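You operate a simulated robot arm through the tools that you are given. There is no shell and no other tool. Be economical: measure what you need, move in short steps, check, and stop when the job is done.

You run a simulated robot arm. Do the job below in one go: nothing can be reset, and whatever is moved stays where it is left.

TASK
Unlock the French window and open both leaves wide.
Fine: leave the shutters latched and the stay hooks down.
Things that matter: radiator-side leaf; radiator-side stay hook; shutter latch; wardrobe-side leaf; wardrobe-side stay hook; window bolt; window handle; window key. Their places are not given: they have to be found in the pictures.

It is judged by the outcome, as a careful person would: the job done as asked, and still so three seconds after it is handed in. It fails if anything else is knocked over, pushed out of place, dropped, spilled or broken.

THE ROBOT
A 7-joint arm with a two-finger parallel gripper, fixed in place. Base frame: the origin is at the foot of the arm, x ahead of it, y to its left, z up. Units: mm, rad, N and s.
With the tool pointing down near the work surface it reaches from about 100 to 860 mm from the base axis. Its first joint turns from -2.007 to 2.007 rad. Payload 3.91 kg.
Tool frame: the origin (TCP) lies between the finger pads and is the grasp point; the fingertips stand 30 mm ahead of it; z points along the fingers, y is the line along which they close. Largest opening 110 mm; finger width 20, thickness 10; the body of the gripper, 48 by 112 mm, starts 55 mm behind the TCP.
Orientation is told as [roll, pitch, yaw] about the base's x, y, z axes, in that order, counted from this pose: with the fingers straight down and closing along the base's y, the tool's x points along the base's -x, its y along +y and its z along -z.

THE INTERFACE
- The arm moves only by the tool apply_moves. Its argument "increments" is one flat list of numbers, 6 for each row, row after row: the shift along the tool's x, y, z in mm, then the turn, a rotation vector about the tool's x, y, z in rad. In form: [dx, dy, dz, wx, wy, wz, dx, dy, dz, wx, wy, wz, ...]. A call has 1 to 20 rows; each row shifts and turns the commanded pose from where the row before left it, along the tool's axes as they then stand. "grip" is the finger opening in mm, from 0 to 110, set as the call begins (left out, the last holds). Rows are played at 5 a second. More than 50 mm and 0.15 rad between two rows, or a gripper value outside its range, and nothing of the call is played. A pose out of reach is approached as far as the arm can. The call stops where the force on the tool passes 40 N (or 10 N more than at its start, if that is more) or the arm is blocked; 0.2 s more then pass. Each finger travels about 153 mm/s and halts on what it meets, pressing with about 44 N; the grip force reading is that of the motor and also rises with nothing between the fingers. The clock runs only during rows and for 0.2 s after the last one: add rows that do not move to give the fingers time. It gives the time, the measured TCP pose, the force on the tool (base axes), the opening and the grip force at its end, in the units of the frame above (readings bear some noise), with the torque about the TCP (base axes, N m) and any sound that the robot's microphone picked up.
- Cameras (640 x 400 px; columns grow to the right, rows downward): "scene" is fixed at [400.1, -499.2, 1679.5]; the picture's right is [0.68, -0.73, 0.00], its down [-0.40, -0.37, -0.84] and it looks along [0.61, 0.57, -0.54] (base axes); focal length 214 px, centre (320, 200). "wrist" rides on the gripper at [72, 17, -103] in the tool frame; the picture's right is [-0.23, 0.97, 0.00], its down [-0.76, -0.18, -0.62] and it looks along [-0.61, -0.14, 0.78] (tool axes); focal length 222 px, centre (320, 200).
- get_image(camera): a new picture of that camera. No time passes.
- move_column(by): slides the trunk up (or, below 0, down) by that many mm; the arm rides with it, the base frame stays. It gives what a move gives, with no picture.
- pixel_to_xyz(camera, pixels): for up to 12 pixels [column, row] of the newest picture of that camera ("zoom" is the newest enlarged one), the place [x, y, z] in the base frame of the surface seen there, good to about 2 mm. No time passes.
- enlarge(camera, box): a new picture of the part [left, top, right, bottom] of that camera's present view, enlarged. No time passes.
- job_done(): hands the job in; it is judged then, once.

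Work in short steps. Measure before you move; look again where a grasp or a placing could have gone wrong, and mend it. You have 80 turns and 38 pictures in all, those below and enlarged ones among them. Open the gripper and draw the arm clear of the work before you hand the job in, unless the task says otherwise; then end with one line.

The tools are called after "Request:" as a command line: name --argument value ..., lists and objects as JSON in quotes. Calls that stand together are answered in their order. apply_moves: Moves the arm, as the interface text tells. Its arguments: {"type":"object","properties":{"increments":{"type":"array","items":{"type":"number"}},"grip":{"type":"number"}},"required":["increments"]} The other tools are called the same way: move_column (by) slides the trunk up or down; get_image (camera) takes a picture; pixel_to_xyz (camera, pixels) gives the place of the surface under pixels of a picture; enlarge (camera, box) takes an enlarged picture of a part of a camera's view; job_done () hands the job in.

At the start:

```text
time_s: 0.0
ee_pos: [539.0, -137.7, 1656.3]
ee_rot: [0.0, 0.0, 0.001]
ft_force: [-0.1, 0.1, -0.3]
ft_torque: [0.01, -0.01, -0.02]
gripper_width: 110.2
grasp_force: 0.1
trunk travel left (down, up): [-900.0, 90.0]
```

scene: 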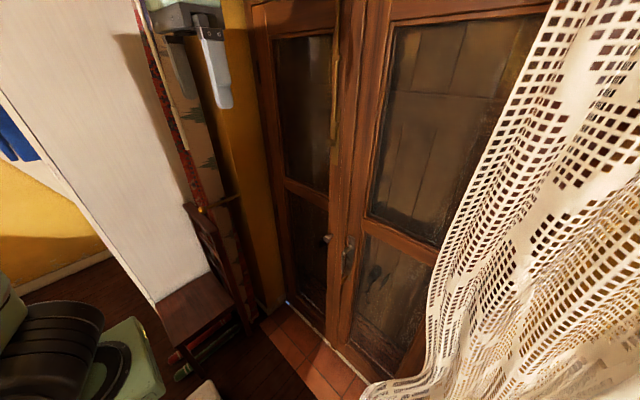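
wrist: 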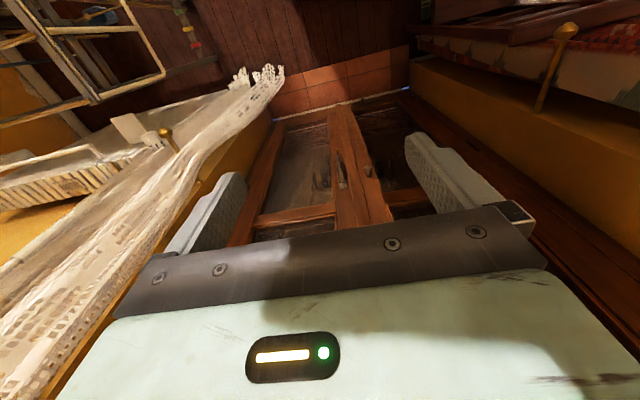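

The scene shows the window with a handle near (347,255) and something at (327,238). I enlarge that region and the upper part of the window.

Request:
enlarge --camera "scene" --box '[270, 200, 430, 300]'

Request:
pixel_to_xyz --camera "scene" --pixels '[[327, 238], [347, 255], [350, 240], [345, 272], [334, 100], [385, 235], [340, 200], [400, 30], [290, 300], [262, 150], [300, 185], [365, 100]]'

```text
4.00 times, centred on (350, 250) of scene
```

zoom: 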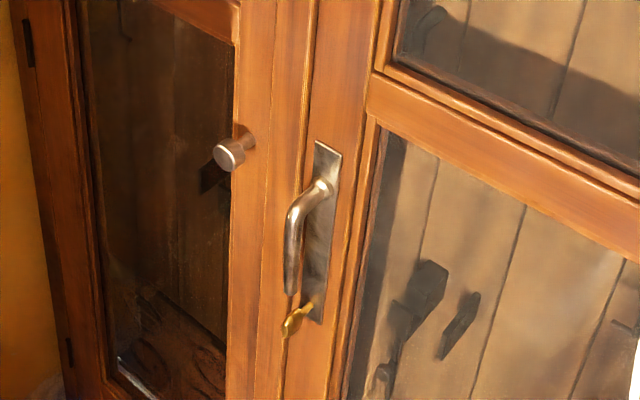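

```text
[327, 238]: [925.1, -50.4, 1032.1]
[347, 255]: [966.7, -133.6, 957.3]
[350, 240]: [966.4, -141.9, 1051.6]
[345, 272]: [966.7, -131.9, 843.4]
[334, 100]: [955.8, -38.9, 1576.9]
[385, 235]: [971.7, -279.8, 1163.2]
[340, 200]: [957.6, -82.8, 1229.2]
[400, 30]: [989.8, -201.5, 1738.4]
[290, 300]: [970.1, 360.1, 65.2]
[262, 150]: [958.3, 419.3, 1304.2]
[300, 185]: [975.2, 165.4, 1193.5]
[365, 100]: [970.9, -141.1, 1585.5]
```

The handle has a key below it (zoom 297,320), and there is a knob on the left leaf. I look at the upper and lower parts for the bolt.

Request:
enlarge --camera "scene" --box '[240, 0, 432, 120]'

Request:
pixel_to_xyz --camera "zoom" --pixels '[[320, 200]]'

Request:
enlarge --camera "scene" --box '[260, 280, 452, 400]'

```text
3.33 times, centred on (336, 60) of scene
```

zoom: 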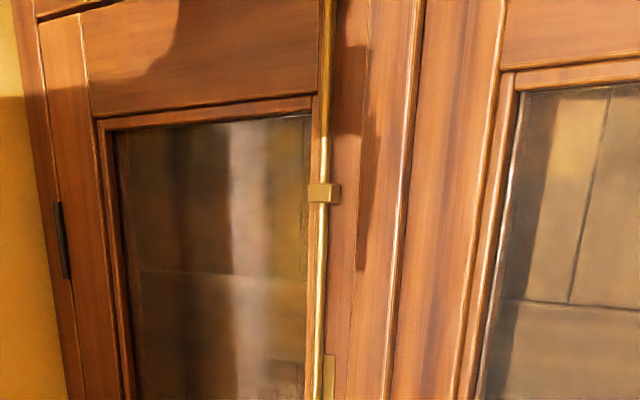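

```text
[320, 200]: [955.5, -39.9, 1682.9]
```

```text
3.33 times, centred on (356, 340) of scene
```

zoom: 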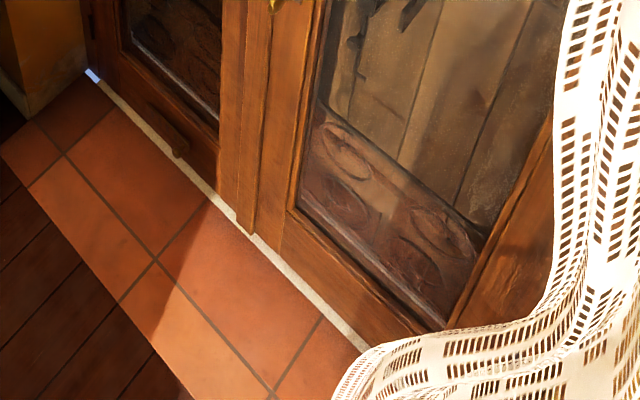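

A brass rod (bolt) runs on the left leaf near its meeting edge. I look at its lower end, near (334,100–180).

Request:
enlarge --camera "scene" --box '[280, 85, 408, 165]'

Request:
pixel_to_xyz --camera "zoom" --pixels '[[260, 100], [262, 200], [265, 300], [300, 200], [340, 200], [230, 200], [450, 200]]'

```text
5.00 times, centred on (344, 125) of scene
```

zoom: 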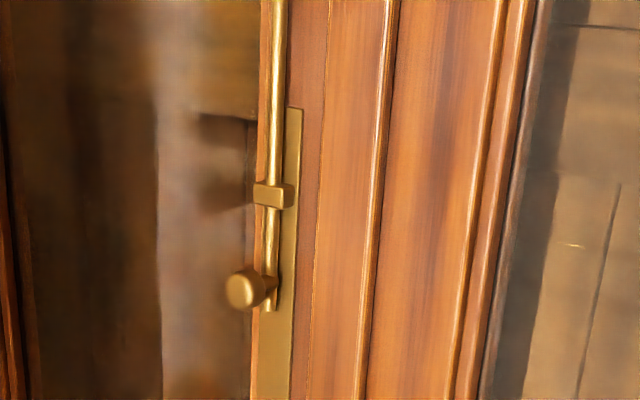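

```text
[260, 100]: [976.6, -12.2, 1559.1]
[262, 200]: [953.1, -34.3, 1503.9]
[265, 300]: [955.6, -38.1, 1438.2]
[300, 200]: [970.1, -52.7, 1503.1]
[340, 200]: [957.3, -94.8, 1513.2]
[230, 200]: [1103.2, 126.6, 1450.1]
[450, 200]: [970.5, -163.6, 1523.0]
```

The bolt knob is at zoom (243,290). I measure it, then zoom tightly on the key and handle.

Request:
pixel_to_xyz --camera "zoom" --pixels '[[240, 288], [243, 275], [243, 303], [230, 288], [262, 287], [271, 308], [285, 350], [285, 390], [273, 195], [273, 240], [298, 110]]'

Request:
enlarge --camera "scene" --box '[318, 228, 382, 292]'

```text
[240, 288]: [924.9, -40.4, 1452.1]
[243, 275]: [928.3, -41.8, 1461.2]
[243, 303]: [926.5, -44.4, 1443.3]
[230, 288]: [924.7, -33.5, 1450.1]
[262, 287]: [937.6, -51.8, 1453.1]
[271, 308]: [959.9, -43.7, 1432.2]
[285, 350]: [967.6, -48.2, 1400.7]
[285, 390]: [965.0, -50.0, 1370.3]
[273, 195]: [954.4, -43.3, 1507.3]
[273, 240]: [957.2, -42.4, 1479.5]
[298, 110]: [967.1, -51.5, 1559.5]
```

```text
6.25 times, centred on (350, 260) of scene
```

zoom: 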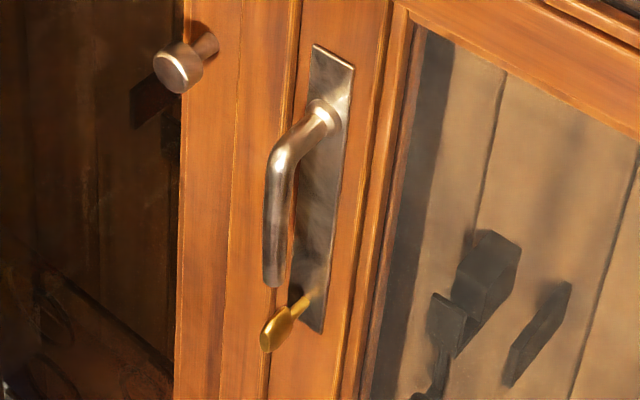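

Request:
pixel_to_xyz --camera "zoom" --pixels '[[275, 325], [268, 340], [287, 318], [303, 303], [283, 155], [275, 200], [272, 270], [320, 110], [172, 70], [205, 48], [330, 70], [315, 320]]'

Request:
pixel_to_xyz --camera "zoom" --pixels '[[266, 328], [280, 340], [290, 325], [262, 345], [275, 313], [350, 240], [165, 85], [180, 55]]'

Request:
pixel_to_xyz --camera "scene" --pixels '[[450, 60], [460, 180], [425, 250], [480, 250], [420, 320], [250, 60], [268, 200], [285, 290], [380, 385], [520, 20]]'

```text
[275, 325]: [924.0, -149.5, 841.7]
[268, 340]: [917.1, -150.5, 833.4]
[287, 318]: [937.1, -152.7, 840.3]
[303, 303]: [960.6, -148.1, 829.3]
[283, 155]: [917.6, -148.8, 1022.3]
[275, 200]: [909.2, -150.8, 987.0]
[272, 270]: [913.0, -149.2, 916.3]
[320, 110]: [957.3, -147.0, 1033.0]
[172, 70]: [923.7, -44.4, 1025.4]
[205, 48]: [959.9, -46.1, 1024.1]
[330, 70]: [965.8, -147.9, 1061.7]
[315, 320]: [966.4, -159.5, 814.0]
```

```text
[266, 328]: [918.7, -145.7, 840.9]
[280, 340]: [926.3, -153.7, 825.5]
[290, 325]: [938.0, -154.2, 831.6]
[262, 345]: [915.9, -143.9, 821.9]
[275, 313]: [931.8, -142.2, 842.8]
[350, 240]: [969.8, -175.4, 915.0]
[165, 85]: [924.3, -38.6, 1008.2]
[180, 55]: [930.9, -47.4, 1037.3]
```

```text
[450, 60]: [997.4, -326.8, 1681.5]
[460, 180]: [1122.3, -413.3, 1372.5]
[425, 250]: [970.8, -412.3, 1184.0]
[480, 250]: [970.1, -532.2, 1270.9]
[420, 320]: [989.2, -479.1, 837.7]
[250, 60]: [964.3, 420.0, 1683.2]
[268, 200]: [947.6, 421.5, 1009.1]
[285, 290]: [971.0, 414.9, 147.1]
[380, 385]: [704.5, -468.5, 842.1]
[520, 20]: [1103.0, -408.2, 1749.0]
```

Measured: key bow ≈(925,-149,833), handle pivot ≈(966,-147,1033) with the grip hanging to z≈915, bolt knob ≈(930,-44,1452), left-leaf knob ≈(930,-44,1024). I now tilt the tool so the fingers point to +x, toward the window.

Request:
apply_moves --increments '[0, 0, 0, 0, -0.1428, 0, 0, 0, 0, 0, -0.1428, 0, 0, 0, 0, 0, -0.1428, 0, 0, 0, 0, 0, -0.1428, 0, 0, 0, 0, 0, -0.1428, 0, 0, 0, 0, 0, -0.1428, 0, 0, 0, 0, 0, -0.1428, 0, 0, 0, 0, 0, -0.1428, 0, 0, 0, 0, 0, -0.1428, 0, 0, 0, 0, 0, -0.1428, 0, 0, 0, 0, 0, -0.1428, 0, 0, 0, 0, 0, 0, 0]' --grip 50

```text
time_s: 2.6
ee_pos: [662.9, -124.0, 1568.4]
ee_rot: [0.0, -1.09, 0.0]
ft_force: [0.5, 0.1, -0.3]
ft_torque: [0.02, -0.04, 0.03]
gripper_width: 50.1
grasp_force: 0.2
out of reach, approached as far as the arm can: row 4, 5, 6, 7, 8, 9, 10, 11
trunk travel left (down, up): [-900.0, 90.0]
```

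The upright pose is limited at this height and closeness. I lower the trunk, which keeps the arm shape, and check what it reads.

Request:
move_column --by -700

Request:
get_image --camera "scene"

```text
refused: -700 is not a number from -400 to 400
```

```text
30 pictures are left
```

scene: 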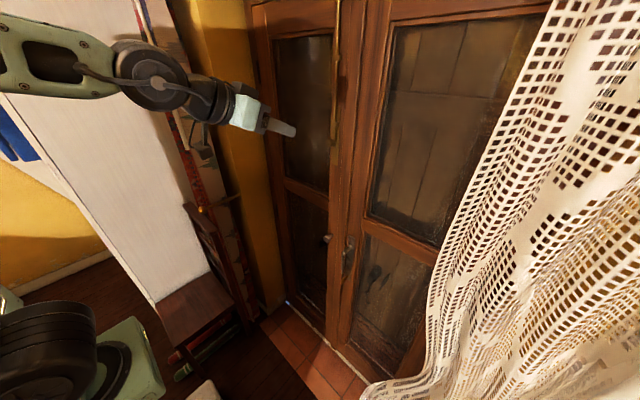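

The arm is stretched upward from a lower shoulder. I lower the trunk in allowed steps.

Request:
move_column --by -300

```text
time_s: 5.6
ee_pos: [662.5, -123.9, 1268.9]
ee_rot: [0.0, -1.09, -0.002]
ft_force: [0.3, -0.8, -0.5]
ft_torque: [0.02, 0.01, -0.05]
gripper_width: 49.8
grasp_force: 0.0
trunk travel left (down, up): [-600.0, 390.0]
```

I move down 150 mm with the arm and finish the tilt to horizontal.

Request:
apply_moves --increments '[26.6, 0, 13.9, 0, 0, 0, 26.6, 0, 13.9, 0, 0, 0, 26.6, 0, 13.9, 0, 0, 0, 26.6, 0, 13.9, 0, 0, 0, 26.6, 0, 13.9, 0, 0, 0, 0, 0, 0, 0, -0.12, 0, 0, 0, 0, 0, -0.12, 0, 0, 0, 0, 0, -0.12, 0, 0, 0, 0, 0, -0.12, 0, 0, 0, 0, 0, 0, 0]'

```text
time_s: 7.8
ee_pos: [688.0, -125.3, 1128.1]
ee_rot: [-0.171, -1.57, 0.171]
ft_force: [0.3, 0.6, 0.0]
ft_torque: [-0.03, -0.02, 0.0]
gripper_width: 50.4
grasp_force: 0.1
out of reach, approached as far as the arm can: row 8, 9
trunk travel left (down, up): [-600.0, 390.0]
```

The fingers are now horizontal. I lower the trunk 200 more and then approach the key height with the arm.

Request:
move_column --by -200

Request:
apply_moves --increments '[24, 0, 0, 0, 0, 0, 24, -6, 10, 0, 0, 0, 24, -6, 20, 0, 0, 0, 24, -6, 20, 0, 0, 0, 0, -6, 20, 0, 0, 0, 0, 0, 20, 0, 0, 0, 0, 0, 0, 0, 0, 0]'

Request:
get_image --camera "wrist"

Request:
get_image --camera "scene"

```text
time_s: 10.0
ee_pos: [687.3, -125.6, 929.7]
ee_rot: [0.005, -1.569, -0.006]
ft_force: [-0.5, -0.3, 0.5]
ft_torque: [-0.01, -0.01, -0.03]
gripper_width: 50.1
grasp_force: 0.1
trunk travel left (down, up): [-400.0, 590.0]
```

```text
time_s: 11.6
ee_pos: [782.4, -147.9, 835.0]
ee_rot: [0.112, -1.569, -0.112]
ft_force: [0.7, 0.1, -0.7]
ft_torque: [0.01, -0.02, -0.01]
gripper_width: 50.4
grasp_force: 0.1
out of reach, approached as far as the arm can: row 1
trunk travel left (down, up): [-400.0, 590.0]
```

```text
29 pictures are left
```

wrist: 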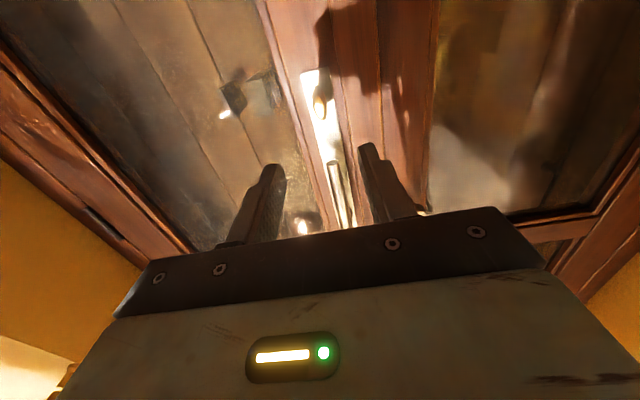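

```text
28 pictures are left
```

scene: 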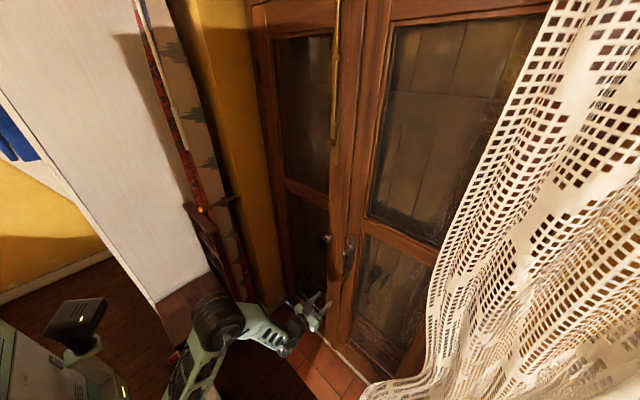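

The key should appear near (320,105). I enlarge it.

Request:
enlarge --camera "wrist" --box '[280, 60, 376, 120]'

Request:
pixel_to_xyz --camera "wrist" --pixels '[[319, 90], [320, 105], [315, 105], [325, 105], [320, 118], [333, 165], [308, 80]]'

```text
6.67 times, centred on (328, 90) of wrist
```

zoom: 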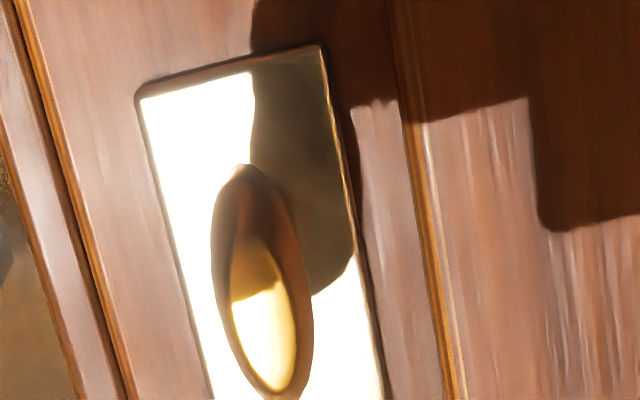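

```text
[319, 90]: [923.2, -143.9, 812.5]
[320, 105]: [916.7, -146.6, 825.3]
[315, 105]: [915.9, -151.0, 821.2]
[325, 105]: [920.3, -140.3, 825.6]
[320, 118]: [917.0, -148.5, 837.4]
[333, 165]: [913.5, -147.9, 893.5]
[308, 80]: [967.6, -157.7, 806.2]
```

The key bow is a vertical blade centred ≈(922,-147.5,829). I advance to grasp it with the fingers either side.

Request:
apply_moves --increments '[3, 0, 30, 0, 0, 0, 3, 0, 30, 0, 0, 0, 0, 0, 30, 0, 0, 0, 0, 0, 30, 0, 0, 0, 0, 0, 14, 0, 0, 0, 0, 0, 0, 0, 0, 0]'

Request:
enlarge --camera "wrist" --box '[240, 130, 400, 230]'

```text
time_s: 13.0
ee_pos: [918.2, -150.4, 828.3]
ee_rot: [0.114, -1.569, -0.114]
ft_force: [0.6, -0.2, -0.1]
ft_torque: [-0.02, 0.01, 0.02]
gripper_width: 50.0
grasp_force: 0.0
trunk travel left (down, up): [-400.0, 590.0]
```

```text
4.00 times, centred on (320, 180) of wrist
```

zoom: 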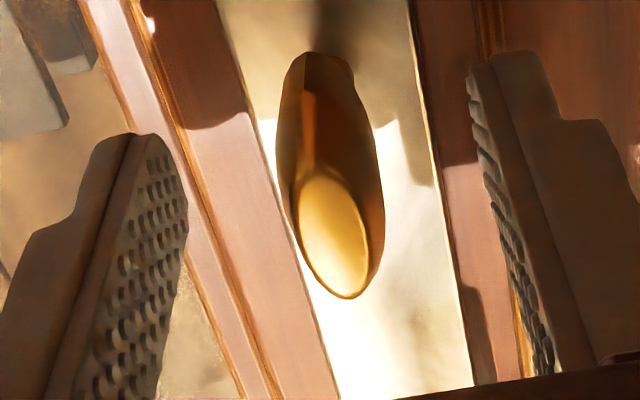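

The key bow sits between the fingers, almost centred. I shift 2 mm in +y and close.

Request:
apply_moves --increments '[0, 2, 3, 0, 0, 0]'

Request:
apply_moves --increments '[0, 0, 0, 0, 0, 0, 0, 0, 0, 0, 0, 0, 0, 0, 0, 0, 0, 0]' --grip 0

```text
time_s: 13.4
ee_pos: [921.6, -148.2, 829.0]
ee_rot: [0.033, -1.57, -0.035]
ft_force: [-0.6, -0.1, -0.5]
ft_torque: [-0.02, 0.03, 0.02]
gripper_width: 50.2
grasp_force: 0.1
trunk travel left (down, up): [-400.0, 590.0]
```

```text
time_s: 14.2
ee_pos: [921.7, -147.5, 828.0]
ee_rot: [0.035, -1.569, -0.032]
ft_force: [-0.5, 3.3, -0.5]
ft_torque: [0.0, -0.19, 0.01]
gripper_width: 14.6
grasp_force: 45.1
trunk travel left (down, up): [-400.0, 590.0]
```

The key is gripped (14.6 mm). I try turning clockwise a little and watch the torque.

Request:
apply_moves --increments '[0, 0, 0, 0, 0, 0.08, 0, 0, 0, 0, 0, 0.08, 0, 0, 0, 0, 0, 0.08, 0, 0, 0, 0, 0, 0]'

```text
time_s: 15.2
ee_pos: [921.0, -147.3, 828.1]
ee_rot: [1.561, -1.33, -1.561]
ft_force: [-12.3, 2.1, -1.0]
ft_torque: [-0.97, 0.22, 0.08]
gripper_width: 16.1
grasp_force: 45.4
trunk travel left (down, up): [-400.0, 590.0]
```

Torque −0.97 Nm and the fingers were pried open to 16.1: this looks like a stop. I go back and try the other direction.

Request:
apply_moves --increments '[0, 0, 0, 0, 0, -0.08, 0, 0, 0, 0, 0, -0.08, 0, 0, 0, 0, 0, -0.08, 0, 0, 0, 0, 0, 0]'

Request:
apply_moves --increments '[0, 0, 0, 0, 0, -0.08, 0, 0, 0, 0, 0, -0.08, 0, 0, 0, 0, 0, -0.08, 0, 0, 0, 0, 0, 0]'

```text
time_s: 16.2
ee_pos: [922.6, -147.5, 828.2]
ee_rot: [-0.769, -1.569, 0.771]
ft_force: [-8.1, 6.8, -0.7]
ft_torque: [0.04, -0.06, 0.08]
gripper_width: 14.9
grasp_force: 44.9
trunk travel left (down, up): [-400.0, 590.0]
```

```text
time_s: 17.2
ee_pos: [922.1, -146.9, 828.2]
ee_rot: [-1.564, -1.33, 1.565]
ft_force: [-0.5, 8.8, 0.6]
ft_torque: [0.03, 1.04, -0.24]
gripper_width: 14.8
grasp_force: 45.4
trunk travel left (down, up): [-400.0, 590.0]
```

Counterclockwise turns freely. I continue turning, watching the torque.

Request:
apply_moves --increments '[0, 1, 0, 0, 0, -0.1, 0, 0, 0, 0, 0, -0.1, 0, 0, 0, 0, 0, -0.1, 0, 0, 0, 0, 0, -0.1, 0, 0, 0, 0, 0, -0.1, 0, 0, 0, 0, 0, -0.1, 0, 0, 0, 0, 0, 0]'

```text
time_s: 18.8
ee_pos: [921.4, -144.6, 828.9]
ee_rot: [-1.57, -0.731, 1.57]
ft_force: [1.5, 12.0, 1.9]
ft_torque: [-0.01, 0.29, -0.17]
gripper_width: 14.8
grasp_force: 45.4
trunk travel left (down, up): [-400.0, 590.0]
```

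Still free at −0.84 rad with a 12 N side force toward +y; I relieve it by 2 mm and go on turning.

Request:
apply_moves --increments '[-1.5, 1.3, 0, 0, 0, 0, 0, 0, 0, 0, 0, -0.1, 0, 0, 0, 0, 0, -0.1, 0, 0, 0, 0, 0, -0.1, 0, 0, 0, 0, 0, -0.1, 0, 0, 0, 0, 0, -0.1, 0, 0, 0, 0, 0, -0.1, 0, 0, 0, 0, 0, -0.1, 0, 0, 0, 0, 0, 0]'

```text
time_s: 20.8
ee_pos: [921.5, -145.3, 827.2]
ee_rot: [-1.565, -0.028, 1.569]
ft_force: [0.9, -2.6, -12.0]
ft_torque: [0.31, 0.04, -0.1]
gripper_width: 14.7
grasp_force: 44.8
trunk travel left (down, up): [-400.0, 590.0]
```

At 90° with the torque just starting (0.31). I push a bit more to find whether this is the stop.

Request:
apply_moves --increments '[0, 0, 0, 0, 0, -0.07, 0, 0, 0, 0, 0, -0.07, 0, 0, 0, 0, 0, 0]'

```text
time_s: 21.6
ee_pos: [921.2, -143.2, 827.2]
ee_rot: [-1.566, 0.11, 1.57]
ft_force: [-0.1, -2.6, -20.2]
ft_torque: [0.72, 0.09, -0.34]
gripper_width: 14.9
grasp_force: 45.1
trunk travel left (down, up): [-400.0, 590.0]
```

Torque is rising (0.72), consistent with a stop at about 90°. I turn back slightly, release, and back off to look.

Request:
apply_moves --increments '[0, 0, 0, 0, 0, 0.14, 0, 0, 0, 0, 0, 0]'

Request:
apply_moves --increments '[0, 0, 0, 0, 0, 0, 0, 0, -20, 0, 0, 0, 0, 0, -30, 0, 0, 0, 0, 0, -30, 0, 0, 0, 0, 0, -30, 0, 0, 0, 0, 0, 0, 0, 0, 0]' --grip 50

Request:
enlarge --camera "scene" --box '[318, 228, 382, 292]'

```text
time_s: 22.2
ee_pos: [922.1, -144.5, 827.3]
ee_rot: [-1.567, -0.032, 1.568]
ft_force: [-0.9, -2.9, -20.2]
ft_torque: [0.01, 0.11, 0.24]
gripper_width: 14.4
grasp_force: 45.2
trunk travel left (down, up): [-400.0, 590.0]
```

```text
time_s: 23.6
ee_pos: [812.8, -144.4, 829.6]
ee_rot: [-1.569, -0.032, 1.571]
ft_force: [0.3, 0.6, -0.4]
ft_torque: [0.03, -0.04, -0.02]
gripper_width: 50.4
grasp_force: 0.0
trunk travel left (down, up): [-400.0, 590.0]
```

```text
6.25 times, centred on (350, 260) of scene
```

zoom: 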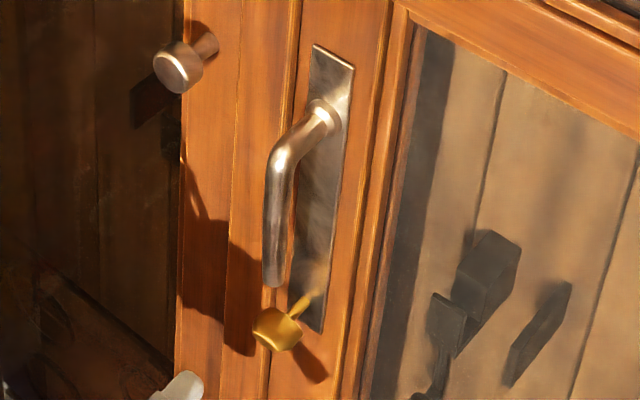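

The key is now horizontal, i.e. turned 90°. I roll the gripper back upright-closing along y and rise to handle height, z≈945.

Request:
apply_moves --increments '[0, 0, 0, 0, 0, 0.14, 0, 0, 0, 0, 0, 0.14, 0, 0, 0, 0, 0, 0.14, 0, 0, 0, 0, 0, 0.14, 0, 0, 0, 0, 0, 0.14, 0, 0, 0, 0, 0, 0.14, 0, 0, 0, 0, 0, 0.14, 0, 0, 0, 0, 0, 0.14, 0, 0, 0, 0, 0, 0.14, 0, 0, 0, 0, 0, 0.14, 0, 0, 0, 0, 0, 0.14, -30, -1, 0, 0, 0, 0, -30, -1, 0, 0, 0, 0, -30, -1, 0, 0, 0, 0, -25, -1, 0, 0, 0, 0, 0, 0, 0, 0, 0, 0]'

Request:
get_image --camera "wrist"

```text
time_s: 27.0
ee_pos: [812.3, -147.6, 944.8]
ee_rot: [-0.148, -1.569, 0.15]
ft_force: [0.6, -0.2, 0.6]
ft_torque: [-0.03, -0.01, -0.02]
gripper_width: 49.8
grasp_force: 0.1
trunk travel left (down, up): [-400.0, 590.0]
```

```text
24 pictures are left
```

wrist: 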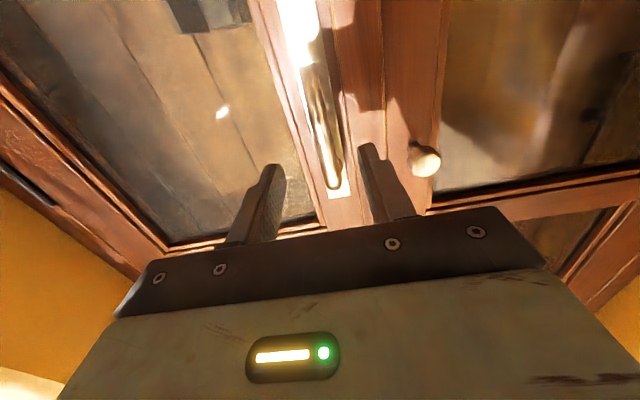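

The handle bar is ahead between the fingers. I advance 104 mm and close.

Request:
apply_moves --increments '[0, 0, 30, 0, 0, 0, 0, -1, 30, 0, 0, 0, 0, 0, 30, 0, 0, 0, 0, 0, 14, 0, 0, 0, 0, 0, 0, 0, 0, 0]'

Request:
apply_moves --increments '[0, 0, 0, 0, 0, 0, 0, 0, 0, 0, 0, 0, 0, 0, 0, 0, 0, 0]' --grip 0

```text
time_s: 28.2
ee_pos: [915.0, -146.3, 944.4]
ee_rot: [-0.07, -1.568, 0.069]
ft_force: [0.5, 0.1, 0.1]
ft_torque: [0.02, -0.04, 0.01]
gripper_width: 50.2
grasp_force: 0.1
trunk travel left (down, up): [-400.0, 590.0]
```

```text
time_s: 29.0
ee_pos: [913.6, -145.9, 943.4]
ee_rot: [-0.068, -1.568, 0.067]
ft_force: [1.8, -0.5, 0.7]
ft_torque: [0.0, 0.08, -0.03]
gripper_width: 16.7
grasp_force: 45.1
trunk travel left (down, up): [-400.0, 590.0]
```

Gripped (16.7 mm). I test turning the handle counterclockwise (grip toward −y), pivot at z≈1033, radius 90.

Request:
apply_moves --increments '[-0.3, -7.2, 0, 0, 0, -0.08, -0.3, -7.2, 0, 0, 0, -0.08, 0, 0, 0, 0, 0, 0]'

```text
time_s: 29.8
ee_pos: [914.6, -159.5, 943.5]
ee_rot: [-1.566, -1.407, 1.569]
ft_force: [-11.5, 10.9, 2.1]
ft_torque: [-0.68, 0.33, 0.05]
gripper_width: 16.7
grasp_force: 44.8
trunk travel left (down, up): [-400.0, 590.0]
```

It moved 14 mm with modest resistance. I continue along the arc.

Request:
apply_moves --increments '[-0.3, -7.2, 0, 0, 0, -0.08, -0.3, -7.2, 0, 0, 0, -0.08, -0.3, -7.2, 0, 0, 0, -0.08, -0.3, -7.2, 0, 0, 0, -0.08, 0, 0, 0, 0, 0, 0]'

```text
time_s: 31.0
ee_pos: [915.2, -190.1, 955.5]
ee_rot: [-1.574, -1.089, 1.576]
ft_force: [-12.0, 21.5, 5.7]
ft_torque: [-1.07, -0.17, 0.27]
gripper_width: 18.5
grasp_force: 44.8
trunk travel left (down, up): [-400.0, 590.0]
```

The force is growing and the opening widened to 18.5. I look before going on.

Request:
enlarge --camera "scene" --box '[306, 220, 386, 290]'

```text
5.71 times, centred on (346, 255) of scene
```

zoom: 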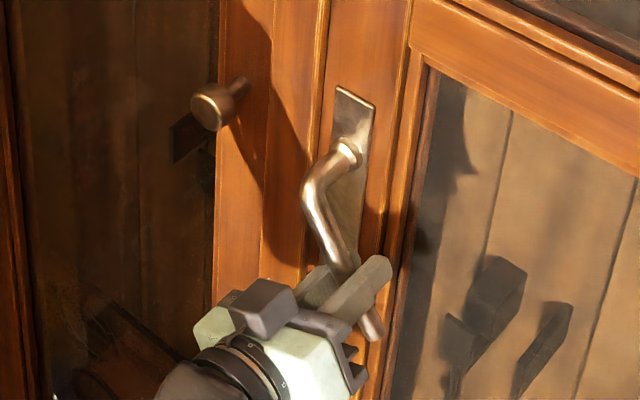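

The handle is turning with the grip. I continue the arc.

Request:
apply_moves --increments '[-0.3, -7.2, 0, 0, 0, -0.08, -0.3, -7.2, 0, 0, 0, -0.08, -0.3, -7.2, 0, 0, 0, -0.08, -0.3, -7.2, 0, 0, 0, -0.08, -0.3, -7.2, 0, 0, 0, -0.08, -0.3, -7.2, 0, 0, 0, -0.08, 0, 0, 0, 0, 0, 0]'

```text
time_s: 32.6
ee_pos: [916.8, -216.5, 981.8]
ee_rot: [-1.568, -0.61, 1.575]
ft_force: [-10.1, 31.4, 1.7]
ft_torque: [-0.95, -0.03, 0.15]
gripper_width: 18.2
grasp_force: 44.6
trunk travel left (down, up): [-400.0, 590.0]
```

The force is mostly radial (path radius slightly too large). I pull inward 4 mm and continue.

Request:
apply_moves --increments '[-4, 0, 0, 0, 0, 0, -0.5, -7, 0, 0, 0, -0.08, -0.5, -7, 0, 0, 0, -0.08, -0.5, -7, 0, 0, 0, -0.08, -0.5, -7, 0, 0, 0, -0.08, 0, 0, 0, 0, 0, 0]'

```text
time_s: 34.0
ee_pos: [915.4, -227.7, 1009.5]
ee_rot: [-1.569, -0.29, 1.572]
ft_force: [0.6, 23.3, -11.3]
ft_torque: [-1.11, -0.02, 0.08]
gripper_width: 19.6
grasp_force: 44.7
trunk travel left (down, up): [-400.0, 590.0]
```

At φ≈1.28 rad. I finish the turn to 90°.

Request:
apply_moves --increments '[-2, 0, 0, 0, 0, 0, -0.5, -7, 0, 0, 0, -0.07, -0.5, -7, 0, 0, 0, -0.07, -0.5, -7, 0, 0, 0, -0.07, -0.5, -7, 0, 0, 0, -0.07, 0, 0, 0, 0, 0, 0]'

Request:
get_image --camera "scene"

```text
time_s: 34.9
ee_pos: [916.3, -229.6, 1018.7]
ee_rot: [-1.554, -0.125, 1.572]
ft_force: [-4.4, 6.4, -9.0]
ft_torque: [-0.97, -0.05, -0.6]
gripper_width: 18.8
grasp_force: 44.8
trunk travel left (down, up): [-400.0, 590.0]
stopped in row 4: the force on the tool passed its limit at 43 N (the readings are from after the stop); the commanded pose is now the measured one
```

```text
22 pictures are left
```

scene: 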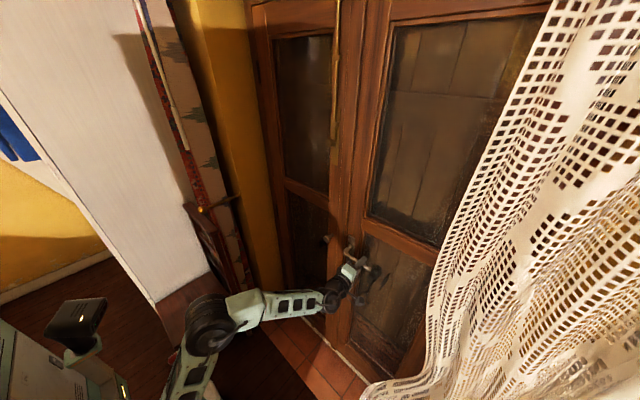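

The handle is near horizontal and reached a stop. I try pulling the leaf 15 mm toward the robot.

Request:
apply_moves --increments '[0, 0, -4, 0, 0, 0, 0, 0, -5, 0, 0, 0, 0, 0, -6, 0, 0, 0, 0, 0, 0, 0, 0, 0]'

```text
time_s: 35.9
ee_pos: [903.3, -231.5, 1018.8]
ee_rot: [-1.556, -0.128, 1.567]
ft_force: [6.6, -2.1, -12.9]
ft_torque: [-1.13, -0.03, 0.39]
gripper_width: 19.1
grasp_force: 44.3
trunk travel left (down, up): [-400.0, 590.0]
```

Only 6.6 N resistance and it follows: the leaf seems to be opening. I continue on the arc about the hinge (≈(975,-558)) for four steps.

Request:
apply_moves --increments '[4.9, -0.6, -19.6, -0.008, -0.06, 0, 4.9, -0.6, -19.6, -0.008, -0.06, 0, 4.9, -0.6, -19.6, -0.008, -0.06, 0, 4.9, -0.6, -19.6, -0.008, -0.06, 0, 0, 0, 0, 0, 0, 0]'

Request:
get_image --camera "scene"

```text
time_s: 37.1
ee_pos: [825.3, -255.9, 1020.3]
ee_rot: [-1.556, -0.131, 1.814]
ft_force: [-7.8, 9.4, -20.5]
ft_torque: [-0.93, -0.33, -0.92]
gripper_width: 19.1
grasp_force: 45.4
trunk travel left (down, up): [-400.0, 590.0]
```

```text
21 pictures are left
```

scene: 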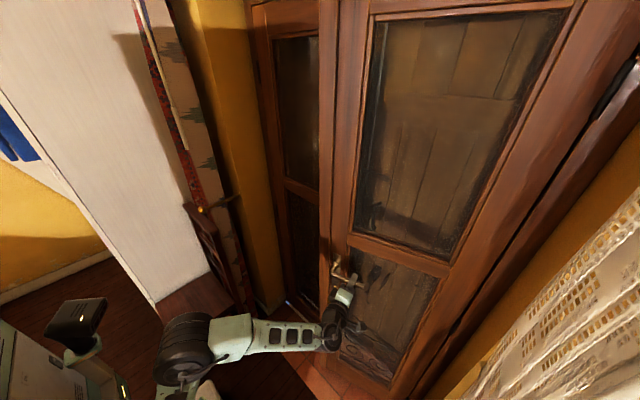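

The leaf is opening (≈0.28 rad) and the curtain has slid aside. I measure the hinge line and leaf edge for accuracy.

Request:
pixel_to_xyz --camera "scene" --pixels '[[612, 85], [600, 60], [640, 90], [420, 375], [440, 345], [338, 180], [352, 100], [345, 345], [470, 300], [500, 350]]'

Request:
apply_moves --increments '[4.9, -0.6, -19.6, -0.008, -0.06, 0, 4.9, -0.6, -19.6, -0.008, -0.06, 0, 4.9, -0.6, -19.6, -0.008, -0.06, 0, 4.9, -0.6, -19.6, -0.008, -0.06, 0, 4.9, -0.6, -19.6, -0.008, -0.06, 0, 0, 0, 0, 0, 0, 0]'

```text
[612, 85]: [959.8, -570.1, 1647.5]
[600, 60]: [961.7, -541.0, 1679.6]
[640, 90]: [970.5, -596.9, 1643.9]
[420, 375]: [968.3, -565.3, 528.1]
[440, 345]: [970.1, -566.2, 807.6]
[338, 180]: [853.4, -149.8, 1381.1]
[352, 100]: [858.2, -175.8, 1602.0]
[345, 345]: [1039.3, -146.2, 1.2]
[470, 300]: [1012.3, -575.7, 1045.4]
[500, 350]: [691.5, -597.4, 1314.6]
```

```text
time_s: 37.9
ee_pos: [780.2, -279.7, 1019.3]
ee_rot: [-1.552, -0.135, 1.978]
ft_force: [-5.3, 7.7, -10.7]
ft_torque: [-0.93, -0.49, -1.22]
gripper_width: 18.7
grasp_force: 45.0
trunk travel left (down, up): [-400.0, 590.0]
stopped in row 3: the force on the tool passed its limit at 40 N (the readings are from after the stop); the commanded pose is now the measured one
```

Refined hinge ≈(960,-565), leaf at ≈0.43 rad. I continue with a corrected arc.

Request:
apply_moves --increments '[2.9, -0.4, -16.7, -0.007, -0.05, 0, 2.9, -0.4, -16.7, -0.007, -0.05, 0, 2.9, -0.4, -16.7, -0.007, -0.05, 0, 2.9, -0.4, -16.7, -0.007, -0.05, 0, 0, 0, 0, 0, 0, 0]'

```text
time_s: 38.9
ee_pos: [730.3, -319.5, 1018.0]
ee_rot: [-1.548, -0.142, 2.173]
ft_force: [-9.9, 7.2, -12.9]
ft_torque: [-0.88, -0.64, -1.1]
gripper_width: 19.2
grasp_force: 45.1
trunk travel left (down, up): [-400.0, 590.0]
stopped in row 4: the force on the tool passed its limit at 41 N (the readings are from after the stop); the commanded pose is now the measured one
```

Leaf at ≈0.62 rad. I continue more slowly to keep forces down.

Request:
apply_moves --increments '[1.6, -0.2, -10, -0.004, -0.03, 0, 1.6, -0.2, -10, -0.004, -0.03, 0, 1.6, -0.2, -10, -0.004, -0.03, 0, 1.6, -0.2, -10, -0.004, -0.03, 0, 1.6, -0.2, -10, -0.004, -0.03, 0, 1.6, -0.2, -10, -0.004, -0.03, 0, 1.6, -0.2, -10, -0.004, -0.03, 0, 1.6, -0.2, -10, -0.004, -0.03, 0, 0, 0, 0, 0, 0, 0]'

```text
time_s: 40.9
ee_pos: [678.7, -383.3, 1020.3]
ee_rot: [-1.549, -0.146, 2.415]
ft_force: [-19.9, 11.8, -24.1]
ft_torque: [-0.65, -0.72, -0.12]
gripper_width: 19.5
grasp_force: 45.0
trunk travel left (down, up): [-400.0, 590.0]
```

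At ≈0.87 rad with a radial force; I relieve it and continue.

Request:
apply_moves --increments '[-3, 0, 0, 0, 0, 0, 1.2, -0.2, -10, -0.004, -0.03, 0, 1.2, -0.2, -10, -0.004, -0.03, 0, 1.2, -0.2, -10, -0.004, -0.03, 0, 1.2, -0.2, -10, -0.004, -0.03, 0, 1.2, -0.2, -10, -0.004, -0.03, 0, 1.2, -0.2, -10, -0.004, -0.03, 0, 1.2, -0.2, -10, -0.004, -0.03, 0, 1.2, -0.2, -10, -0.004, -0.03, 0, 1.2, -0.2, -10, -0.004, -0.03, 0, 1.2, -0.2, -10, -0.004, -0.03, 0, 0, 0, 0, 0, 0, 0]'

Request:
get_image --camera "scene"

```text
time_s: 42.5
ee_pos: [648.8, -430.8, 1020.0]
ee_rot: [-1.55, -0.155, 2.584]
ft_force: [10.2, -7.5, -16.0]
ft_torque: [-0.65, -1.05, -0.93]
gripper_width: 19.7
grasp_force: 45.1
trunk travel left (down, up): [-400.0, 590.0]
stopped in row 8: the force on the tool passed its limit at 45 N (the readings are from after the stop); the commanded pose is now the measured one
```

```text
20 pictures are left
```

scene: 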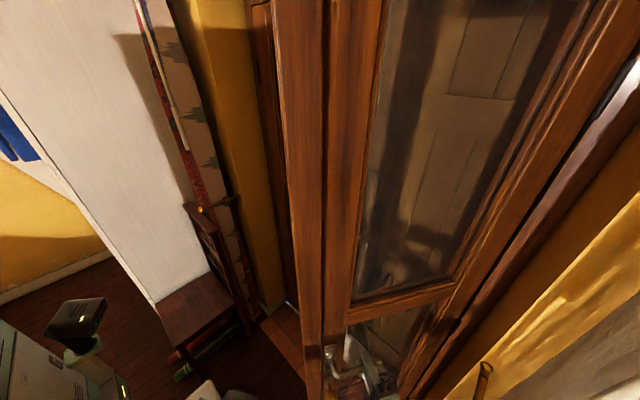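

Leaf at about 1.03 rad. I continue in small steps.

Request:
apply_moves --increments '[1.3, -0.2, -10, -0.004, -0.03, 0, 1.3, -0.2, -10, -0.004, -0.03, 0, 1.3, -0.2, -10, -0.004, -0.03, 0, 1.3, -0.2, -10, -0.004, -0.03, 0, 1.3, -0.2, -10, -0.004, -0.03, 0, 1.3, -0.2, -10, -0.004, -0.03, 0, 0, 0, 0, 0, 0, 0]'

```text
time_s: 44.1
ee_pos: [628.9, -487.0, 1019.8]
ee_rot: [-1.554, -0.157, 2.772]
ft_force: [16.0, -0.8, -34.6]
ft_torque: [-0.48, -1.01, 0.49]
gripper_width: 19.6
grasp_force: 45.1
trunk travel left (down, up): [-400.0, 590.0]
```

At ≈1.21 rad (69°). I relieve the vertical/radial load slightly and go on.

Request:
apply_moves --increments '[2, 3, 0, 0, 0, 0, 1.5, -0.2, -10, -0.004, -0.03, 0, 1.5, -0.2, -10, -0.004, -0.03, 0, 1.5, -0.2, -10, -0.004, -0.03, 0, 1.5, -0.2, -10, -0.004, -0.03, 0, 1.5, -0.2, -10, -0.004, -0.03, 0, 1.5, -0.2, -10, -0.004, -0.03, 0, 1.5, -0.2, -10, -0.004, -0.03, 0, 1.5, -0.2, -10, -0.004, -0.03, 0, 0, 0, 0, 0, 0, 0]'

```text
time_s: 45.8
ee_pos: [615.5, -495.3, 1007.9]
ee_rot: [-1.564, -0.167, 2.943]
ft_force: [25.5, -5.4, -7.0]
ft_torque: [-0.08, -0.05, 0.6]
gripper_width: 17.3
grasp_force: 44.7
out of reach, approached as far as the arm can: row 4, 5, 6, 7, 8
trunk travel left (down, up): [-400.0, 590.0]
stopped in row 8: the force on the tool passed its limit at 60 N (the readings are from after the stop); the commanded pose is now the measured one
```

The arm's reach ends here at ≈1.2 rad. I open the fingers, yaw back, and retreat from the handle; the rest I will push from behind the leaf.

Request:
apply_moves --increments '[0, 0, 0, 0, 0, 0, 0, 0, 0, 0.013, 0.1, 0, 0, 0, 0, 0.013, 0.1, 0, 0, 0, -5, 0.013, 0.1, 0, 0, 0, -10, 0.013, 0.1, 0, 0, 0, -20, 0, 0, 0, 0, 0, -20, 0, 0, 0, 0, 0, 0, 0, 0, 0]' --grip 70

Request:
get_image --camera "scene"

Request:
get_image --camera "wrist"

```text
time_s: 47.6
ee_pos: [582.1, -538.6, 1010.9]
ee_rot: [-1.55, -0.156, 2.54]
ft_force: [0.1, -0.1, 0.2]
ft_torque: [-0.02, 0.01, 0.0]
gripper_width: 70.0
grasp_force: 0.0
trunk travel left (down, up): [-400.0, 590.0]
```

```text
19 pictures are left
```

scene: 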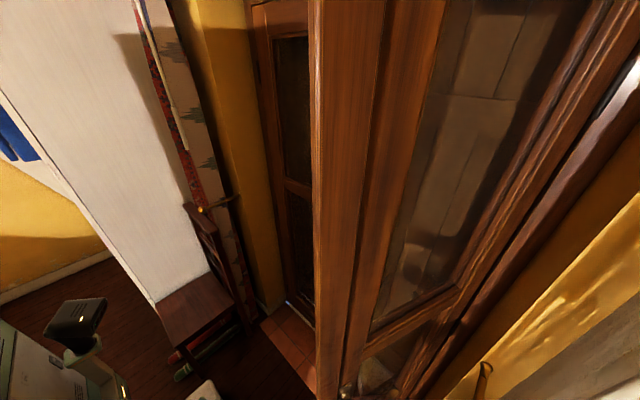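

```text
18 pictures are left
```

wrist: 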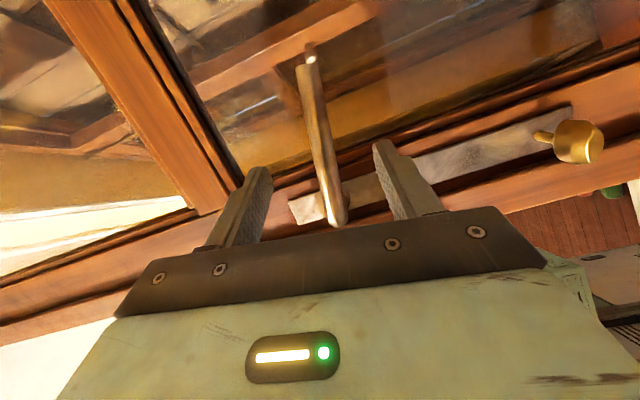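

The handle stayed horizontal and the gripper is free. I yaw back, then slide along −x past the leaf's free edge (≈(510,-390)).

Request:
apply_moves --increments '[0, 0, -10, 0.016, 0.12, 0, 0, 0, -10, 0.016, 0.12, 0, 0, 0, -10, 0.016, 0.12, 0, 0, 0, -10, 0.016, 0.12, 0, 0, 0, -10, 0.016, 0.12, 0, 0, 0, -25, 0, 0, 0, 0, 0, -30, 0, 0, 0, 0, 0, -30, 0, 0, 0, 0, 0, -30, 0, 0, 0, 0, 0, -30, 0, 0, 0, 0, 0, 0, 0, 0, 0]' --grip 20

Request:
pixel_to_xyz --camera "scene" --pixels '[[316, 100], [316, 200], [316, 300], [320, 380], [385, 200]]'

```text
time_s: 50.0
ee_pos: [412.8, -623.8, 1015.2]
ee_rot: [-1.54, -0.14, 1.934]
ft_force: [0.1, 0.0, 0.1]
ft_torque: [-0.01, 0.0, 0.01]
gripper_width: 19.8
grasp_force: 0.2
trunk travel left (down, up): [-400.0, 590.0]
```

```text
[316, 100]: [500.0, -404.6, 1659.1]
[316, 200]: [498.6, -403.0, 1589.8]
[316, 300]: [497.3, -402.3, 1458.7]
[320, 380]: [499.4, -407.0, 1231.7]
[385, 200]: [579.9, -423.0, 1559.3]
```

The free edge reads (498,-403), i.e. ≈71° open. I swing the gripper round the edge to the +y (outer) side.

Request:
apply_moves --increments '[-28, 3.7, 10, 0, 0, 0, -28, 3.7, 10, 0, 0, 0, -28, 3.7, 10, 0, 0, 0, -28, 3.7, 10, 0, 0, 0, -28, 3.7, 10, 0, 0, 0, -28, 3.7, 10, 0, 0, 0, -28, 3.7, 10, 0, 0, 0, -28, 3.7, 10, 0, 0, 0, -28, 3.7, 10, 0, 0, 0, -28, 3.7, 10, 0, 0, 0, -28, 3.7, 10, 0, 0, 0, -28, 3.7, 10, 0, 0, 0, 0, 0, 0, 0, 0, 0]'

```text
time_s: 52.8
ee_pos: [402.0, -266.1, 1014.3]
ee_rot: [-1.539, -0.139, 1.932]
ft_force: [-0.3, 0.3, -0.1]
ft_torque: [-0.01, -0.02, 0.0]
gripper_width: 20.0
grasp_force: 0.1
trunk travel left (down, up): [-400.0, 590.0]
```

Clear on the outer side. I close the fingers and yaw to point toward the leaf (yaw ≈ −1.0).

Request:
apply_moves --increments '[0, 0, 0, 0.018, 0.135, 0, 0, 0, 0, 0.018, 0.135, 0, 0, 0, 0, 0.018, 0.135, 0, 0, 0, 0, 0.018, 0.135, 0, 0, 0, 0, 0.018, 0.135, 0, 0, 0, 0, 0.018, 0.135, 0, 0, 0, 0, 0.018, 0.135, 0, 0, 0, 0, 0.018, 0.135, 0, 0, 0, 0, 0.018, 0.135, 0, 0, 0, 0, 0.018, 0.135, 0, 0, 0, 0, 0, 0, 0]' --grip 0

```text
time_s: 55.2
ee_pos: [382.5, -462.9, 1010.1]
ee_rot: [-1.545, -0.107, 0.85]
ft_force: [0.0, 0.8, -0.2]
ft_torque: [0.01, 0.0, -0.02]
gripper_width: 0.0
grasp_force: 37.8
out of reach, approached as far as the arm can: row 1, 2, 3, 4, 5, 6, 7, 8, 9, 10
trunk travel left (down, up): [-400.0, 590.0]
```

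It came out at (382,-463) with yaw −0.72, still clear of the leaf. I move +y 140, then +x 110 to stand on the outer side.

Request:
apply_moves --increments '[-14.9, 2, -13.2, 0, 0, 0, -14.9, 2, -13.2, 0, 0, 0, -14.9, 2, -13.2, 0, 0, 0, -14.9, 2, -13.2, 0, 0, 0, -14.9, 2, -13.2, 0, 0, 0, -14.9, 2, -13.2, 0, 0, 0, -14.9, 2, -13.2, 0, 0, 0, -14.3, 1.9, 16.6, 0, 0, 0, -14.3, 1.9, 16.6, 0, 0, 0, -14.3, 1.9, 16.6, 0, 0, 0, -14.3, 1.9, 16.6, 0, 0, 0, -14.3, 1.9, 16.6, 0, 0, 0, 0, 0, 0, 0, 0, 0]'

```text
time_s: 58.0
ee_pos: [494.1, -461.4, 1003.2]
ee_rot: [-1.546, -0.108, 0.849]
ft_force: [0.8, -1.0, -0.8]
ft_torque: [0.0, -0.01, 0.02]
gripper_width: 0.0
grasp_force: 37.0
out of reach, approached as far as the arm can: row 1, 2, 3, 4, 5, 6, 7
trunk travel left (down, up): [-400.0, 590.0]
```

The +y part was out of reach, so the tool may be on the room side. I look.

Request:
get_image --camera "scene"

Request:
get_image --camera "wrist"

```text
17 pictures are left
```

scene: 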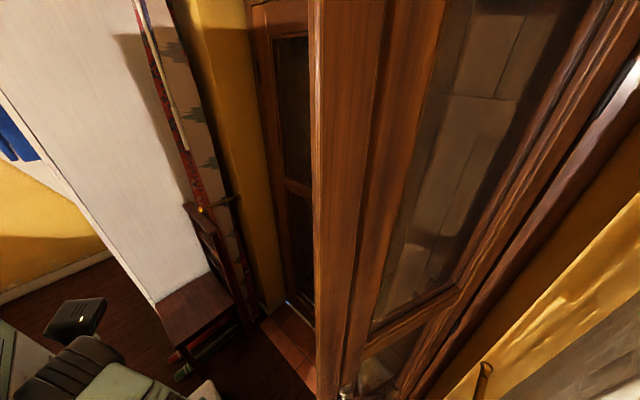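

```text
16 pictures are left
```

wrist: 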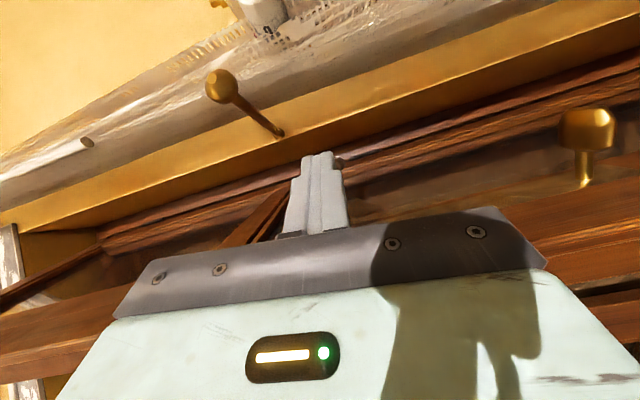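

The gripper is on the room side (key visible at (585,130)). I back out along −x, restore yaw ≈0.2, then go to +y.

Request:
apply_moves --increments '[14.3, -1.9, -16.6, 0, 0, 0, 14.3, -1.9, -16.6, 0, 0, 0, 14.3, -1.9, -16.6, 0, 0, 0, 14.3, -1.9, -16.6, 0, 0, 0, 14.3, -1.9, -16.6, 0, 0, 0, 0, 0, 0, -0.018, -0.135, 0, 0, 0, 0, -0.018, -0.135, 0, 0, 0, 0, -0.018, -0.135, 0, 0, 0, 0, -0.018, -0.135, 0, 0, 0, 0, -0.018, -0.135, 0, 0, 0, 0, -0.018, -0.135, 0, 0, 0, 0, -0.018, -0.135, 0, 0, 0, 0, 0, 0, 0]'

```text
time_s: 60.8
ee_pos: [384.4, -462.3, 1009.6]
ee_rot: [-1.536, -0.139, 1.804]
ft_force: [-0.1, 1.3, 0.0]
ft_torque: [-0.02, -0.02, 0.01]
gripper_width: 0.0
grasp_force: 37.6
trunk travel left (down, up): [-400.0, 590.0]
```

Now +y 200 and then +x 200 on the outer side of the leaf.

Request:
apply_moves --increments '[-27.5, 3.6, 6.7, 0, 0, 0, -27.5, 3.6, 6.7, 0, 0, 0, -27.5, 3.6, 6.7, 0, 0, 0, -27.5, 3.6, 6.7, 0, 0, 0, -27.5, 3.6, 6.7, 0, 0, 0, -27.5, 3.6, 6.7, 0, 0, 0, -27.5, 3.6, 6.7, 0, 0, 0, 6.6, -0.9, 27.7, 0, 0, 0, 6.6, -0.9, 27.7, 0, 0, 0, 6.6, -0.9, 27.7, 0, 0, 0, 6.6, -0.9, 27.7, 0, 0, 0, 6.6, -0.9, 27.7, 0, 0, 0, 6.6, -0.9, 27.7, 0, 0, 0, 6.6, -0.9, 27.7, 0, 0, 0, 0, 0, 0, 0, 0, 0]'

```text
time_s: 64.0
ee_pos: [581.4, -277.5, 1005.9]
ee_rot: [-1.536, -0.138, 1.802]
ft_force: [0.5, 0.7, 0.4]
ft_torque: [0.01, -0.02, 0.02]
gripper_width: 0.0
grasp_force: 37.5
out of reach, approached as far as the arm can: row 7, 9
trunk travel left (down, up): [-400.0, 590.0]
```

I yaw to about −0.9 so the fingertips face the leaf's outer face.

Request:
apply_moves --increments '[0, 0, 0, 0.018, 0.135, 0, 0, 0, 0, 0.018, 0.135, 0, 0, 0, 0, 0.018, 0.135, 0, 0, 0, 0, 0.018, 0.135, 0, 0, 0, 0, 0.018, 0.135, 0, 0, 0, 0, 0.018, 0.135, 0, 0, 0, 0, 0.018, 0.135, 0, 0, 0, 0, 0.018, 0.135, 0, 0, 0, 0, 0, 0, 0]'

```text
time_s: 66.0
ee_pos: [597.2, -289.7, 1005.5]
ee_rot: [-1.551, -0.106, 0.714]
ft_force: [-0.5, -0.1, -0.2]
ft_torque: [-0.01, 0.01, -0.02]
gripper_width: 0.0
grasp_force: 37.7
out of reach, approached as far as the arm can: row 3, 4
trunk travel left (down, up): [-400.0, 590.0]
```

I approach the face and push toward −y along the arc in small steps.

Request:
apply_moves --increments '[22.5, -3, 10, 0, 0, 0, 22.5, -3, 10, 0, 0, 0, 22.5, -3, 10, 0, 0, 0, 22.5, -3, 10, 0, 0, 0, 12.2, -1.6, 9.4, 0, 0, 0, 12.2, -1.6, 9.4, 0, 0, 0, 12.2, -1.6, 9.4, 0, 0, 0, 12.2, -1.6, 9.4, 0, 0, 0, 12.2, -1.6, 9.4, 0, 0, 0, 12.2, -1.6, 9.4, 0, 0, 0, 12.2, -1.6, 9.4, 0, 0, 0, 0, 0, 0, 0, 0, 0]'

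Request:
get_image --camera "scene"

```text
time_s: 68.6
ee_pos: [533.0, -486.6, 1009.5]
ee_rot: [-1.55, -0.103, 0.712]
ft_force: [0.8, -0.2, -0.8]
ft_torque: [-0.02, 0.0, 0.02]
gripper_width: 0.0
grasp_force: 37.5
trunk travel left (down, up): [-400.0, 590.0]
```

```text
15 pictures are left
```

scene: 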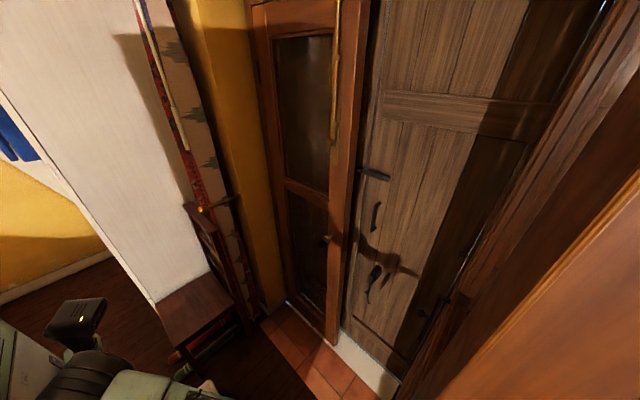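

The radiator-side leaf is now swung wide past the camera, and the shutters are visible behind. I measure the leaf, shutter latch and left-leaf points.

Request:
pixel_to_xyz --camera "scene" --pixels '[[600, 260], [560, 300], [630, 220], [480, 390], [375, 175], [375, 220], [372, 275], [327, 240], [345, 330], [352, 200]]'

Request:
enlarge --camera "scene" --box '[300, 130, 460, 330]'

```text
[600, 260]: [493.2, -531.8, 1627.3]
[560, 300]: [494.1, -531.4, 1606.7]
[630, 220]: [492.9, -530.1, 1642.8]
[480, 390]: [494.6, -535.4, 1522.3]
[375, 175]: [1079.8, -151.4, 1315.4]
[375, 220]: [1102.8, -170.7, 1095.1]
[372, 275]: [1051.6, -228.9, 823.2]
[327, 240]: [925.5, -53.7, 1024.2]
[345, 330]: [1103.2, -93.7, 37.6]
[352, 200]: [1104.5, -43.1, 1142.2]
```

```text
2.00 times, centred on (380, 230) of scene
```

zoom: 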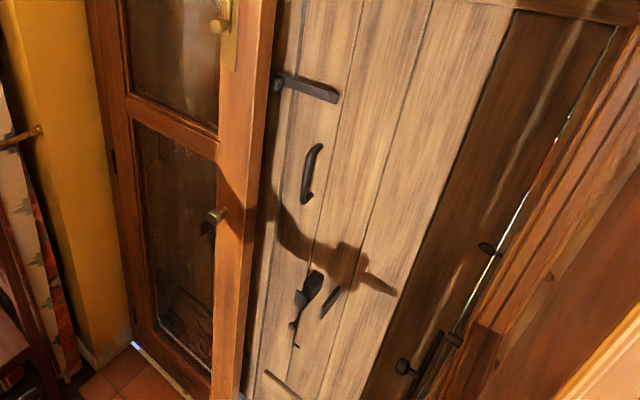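

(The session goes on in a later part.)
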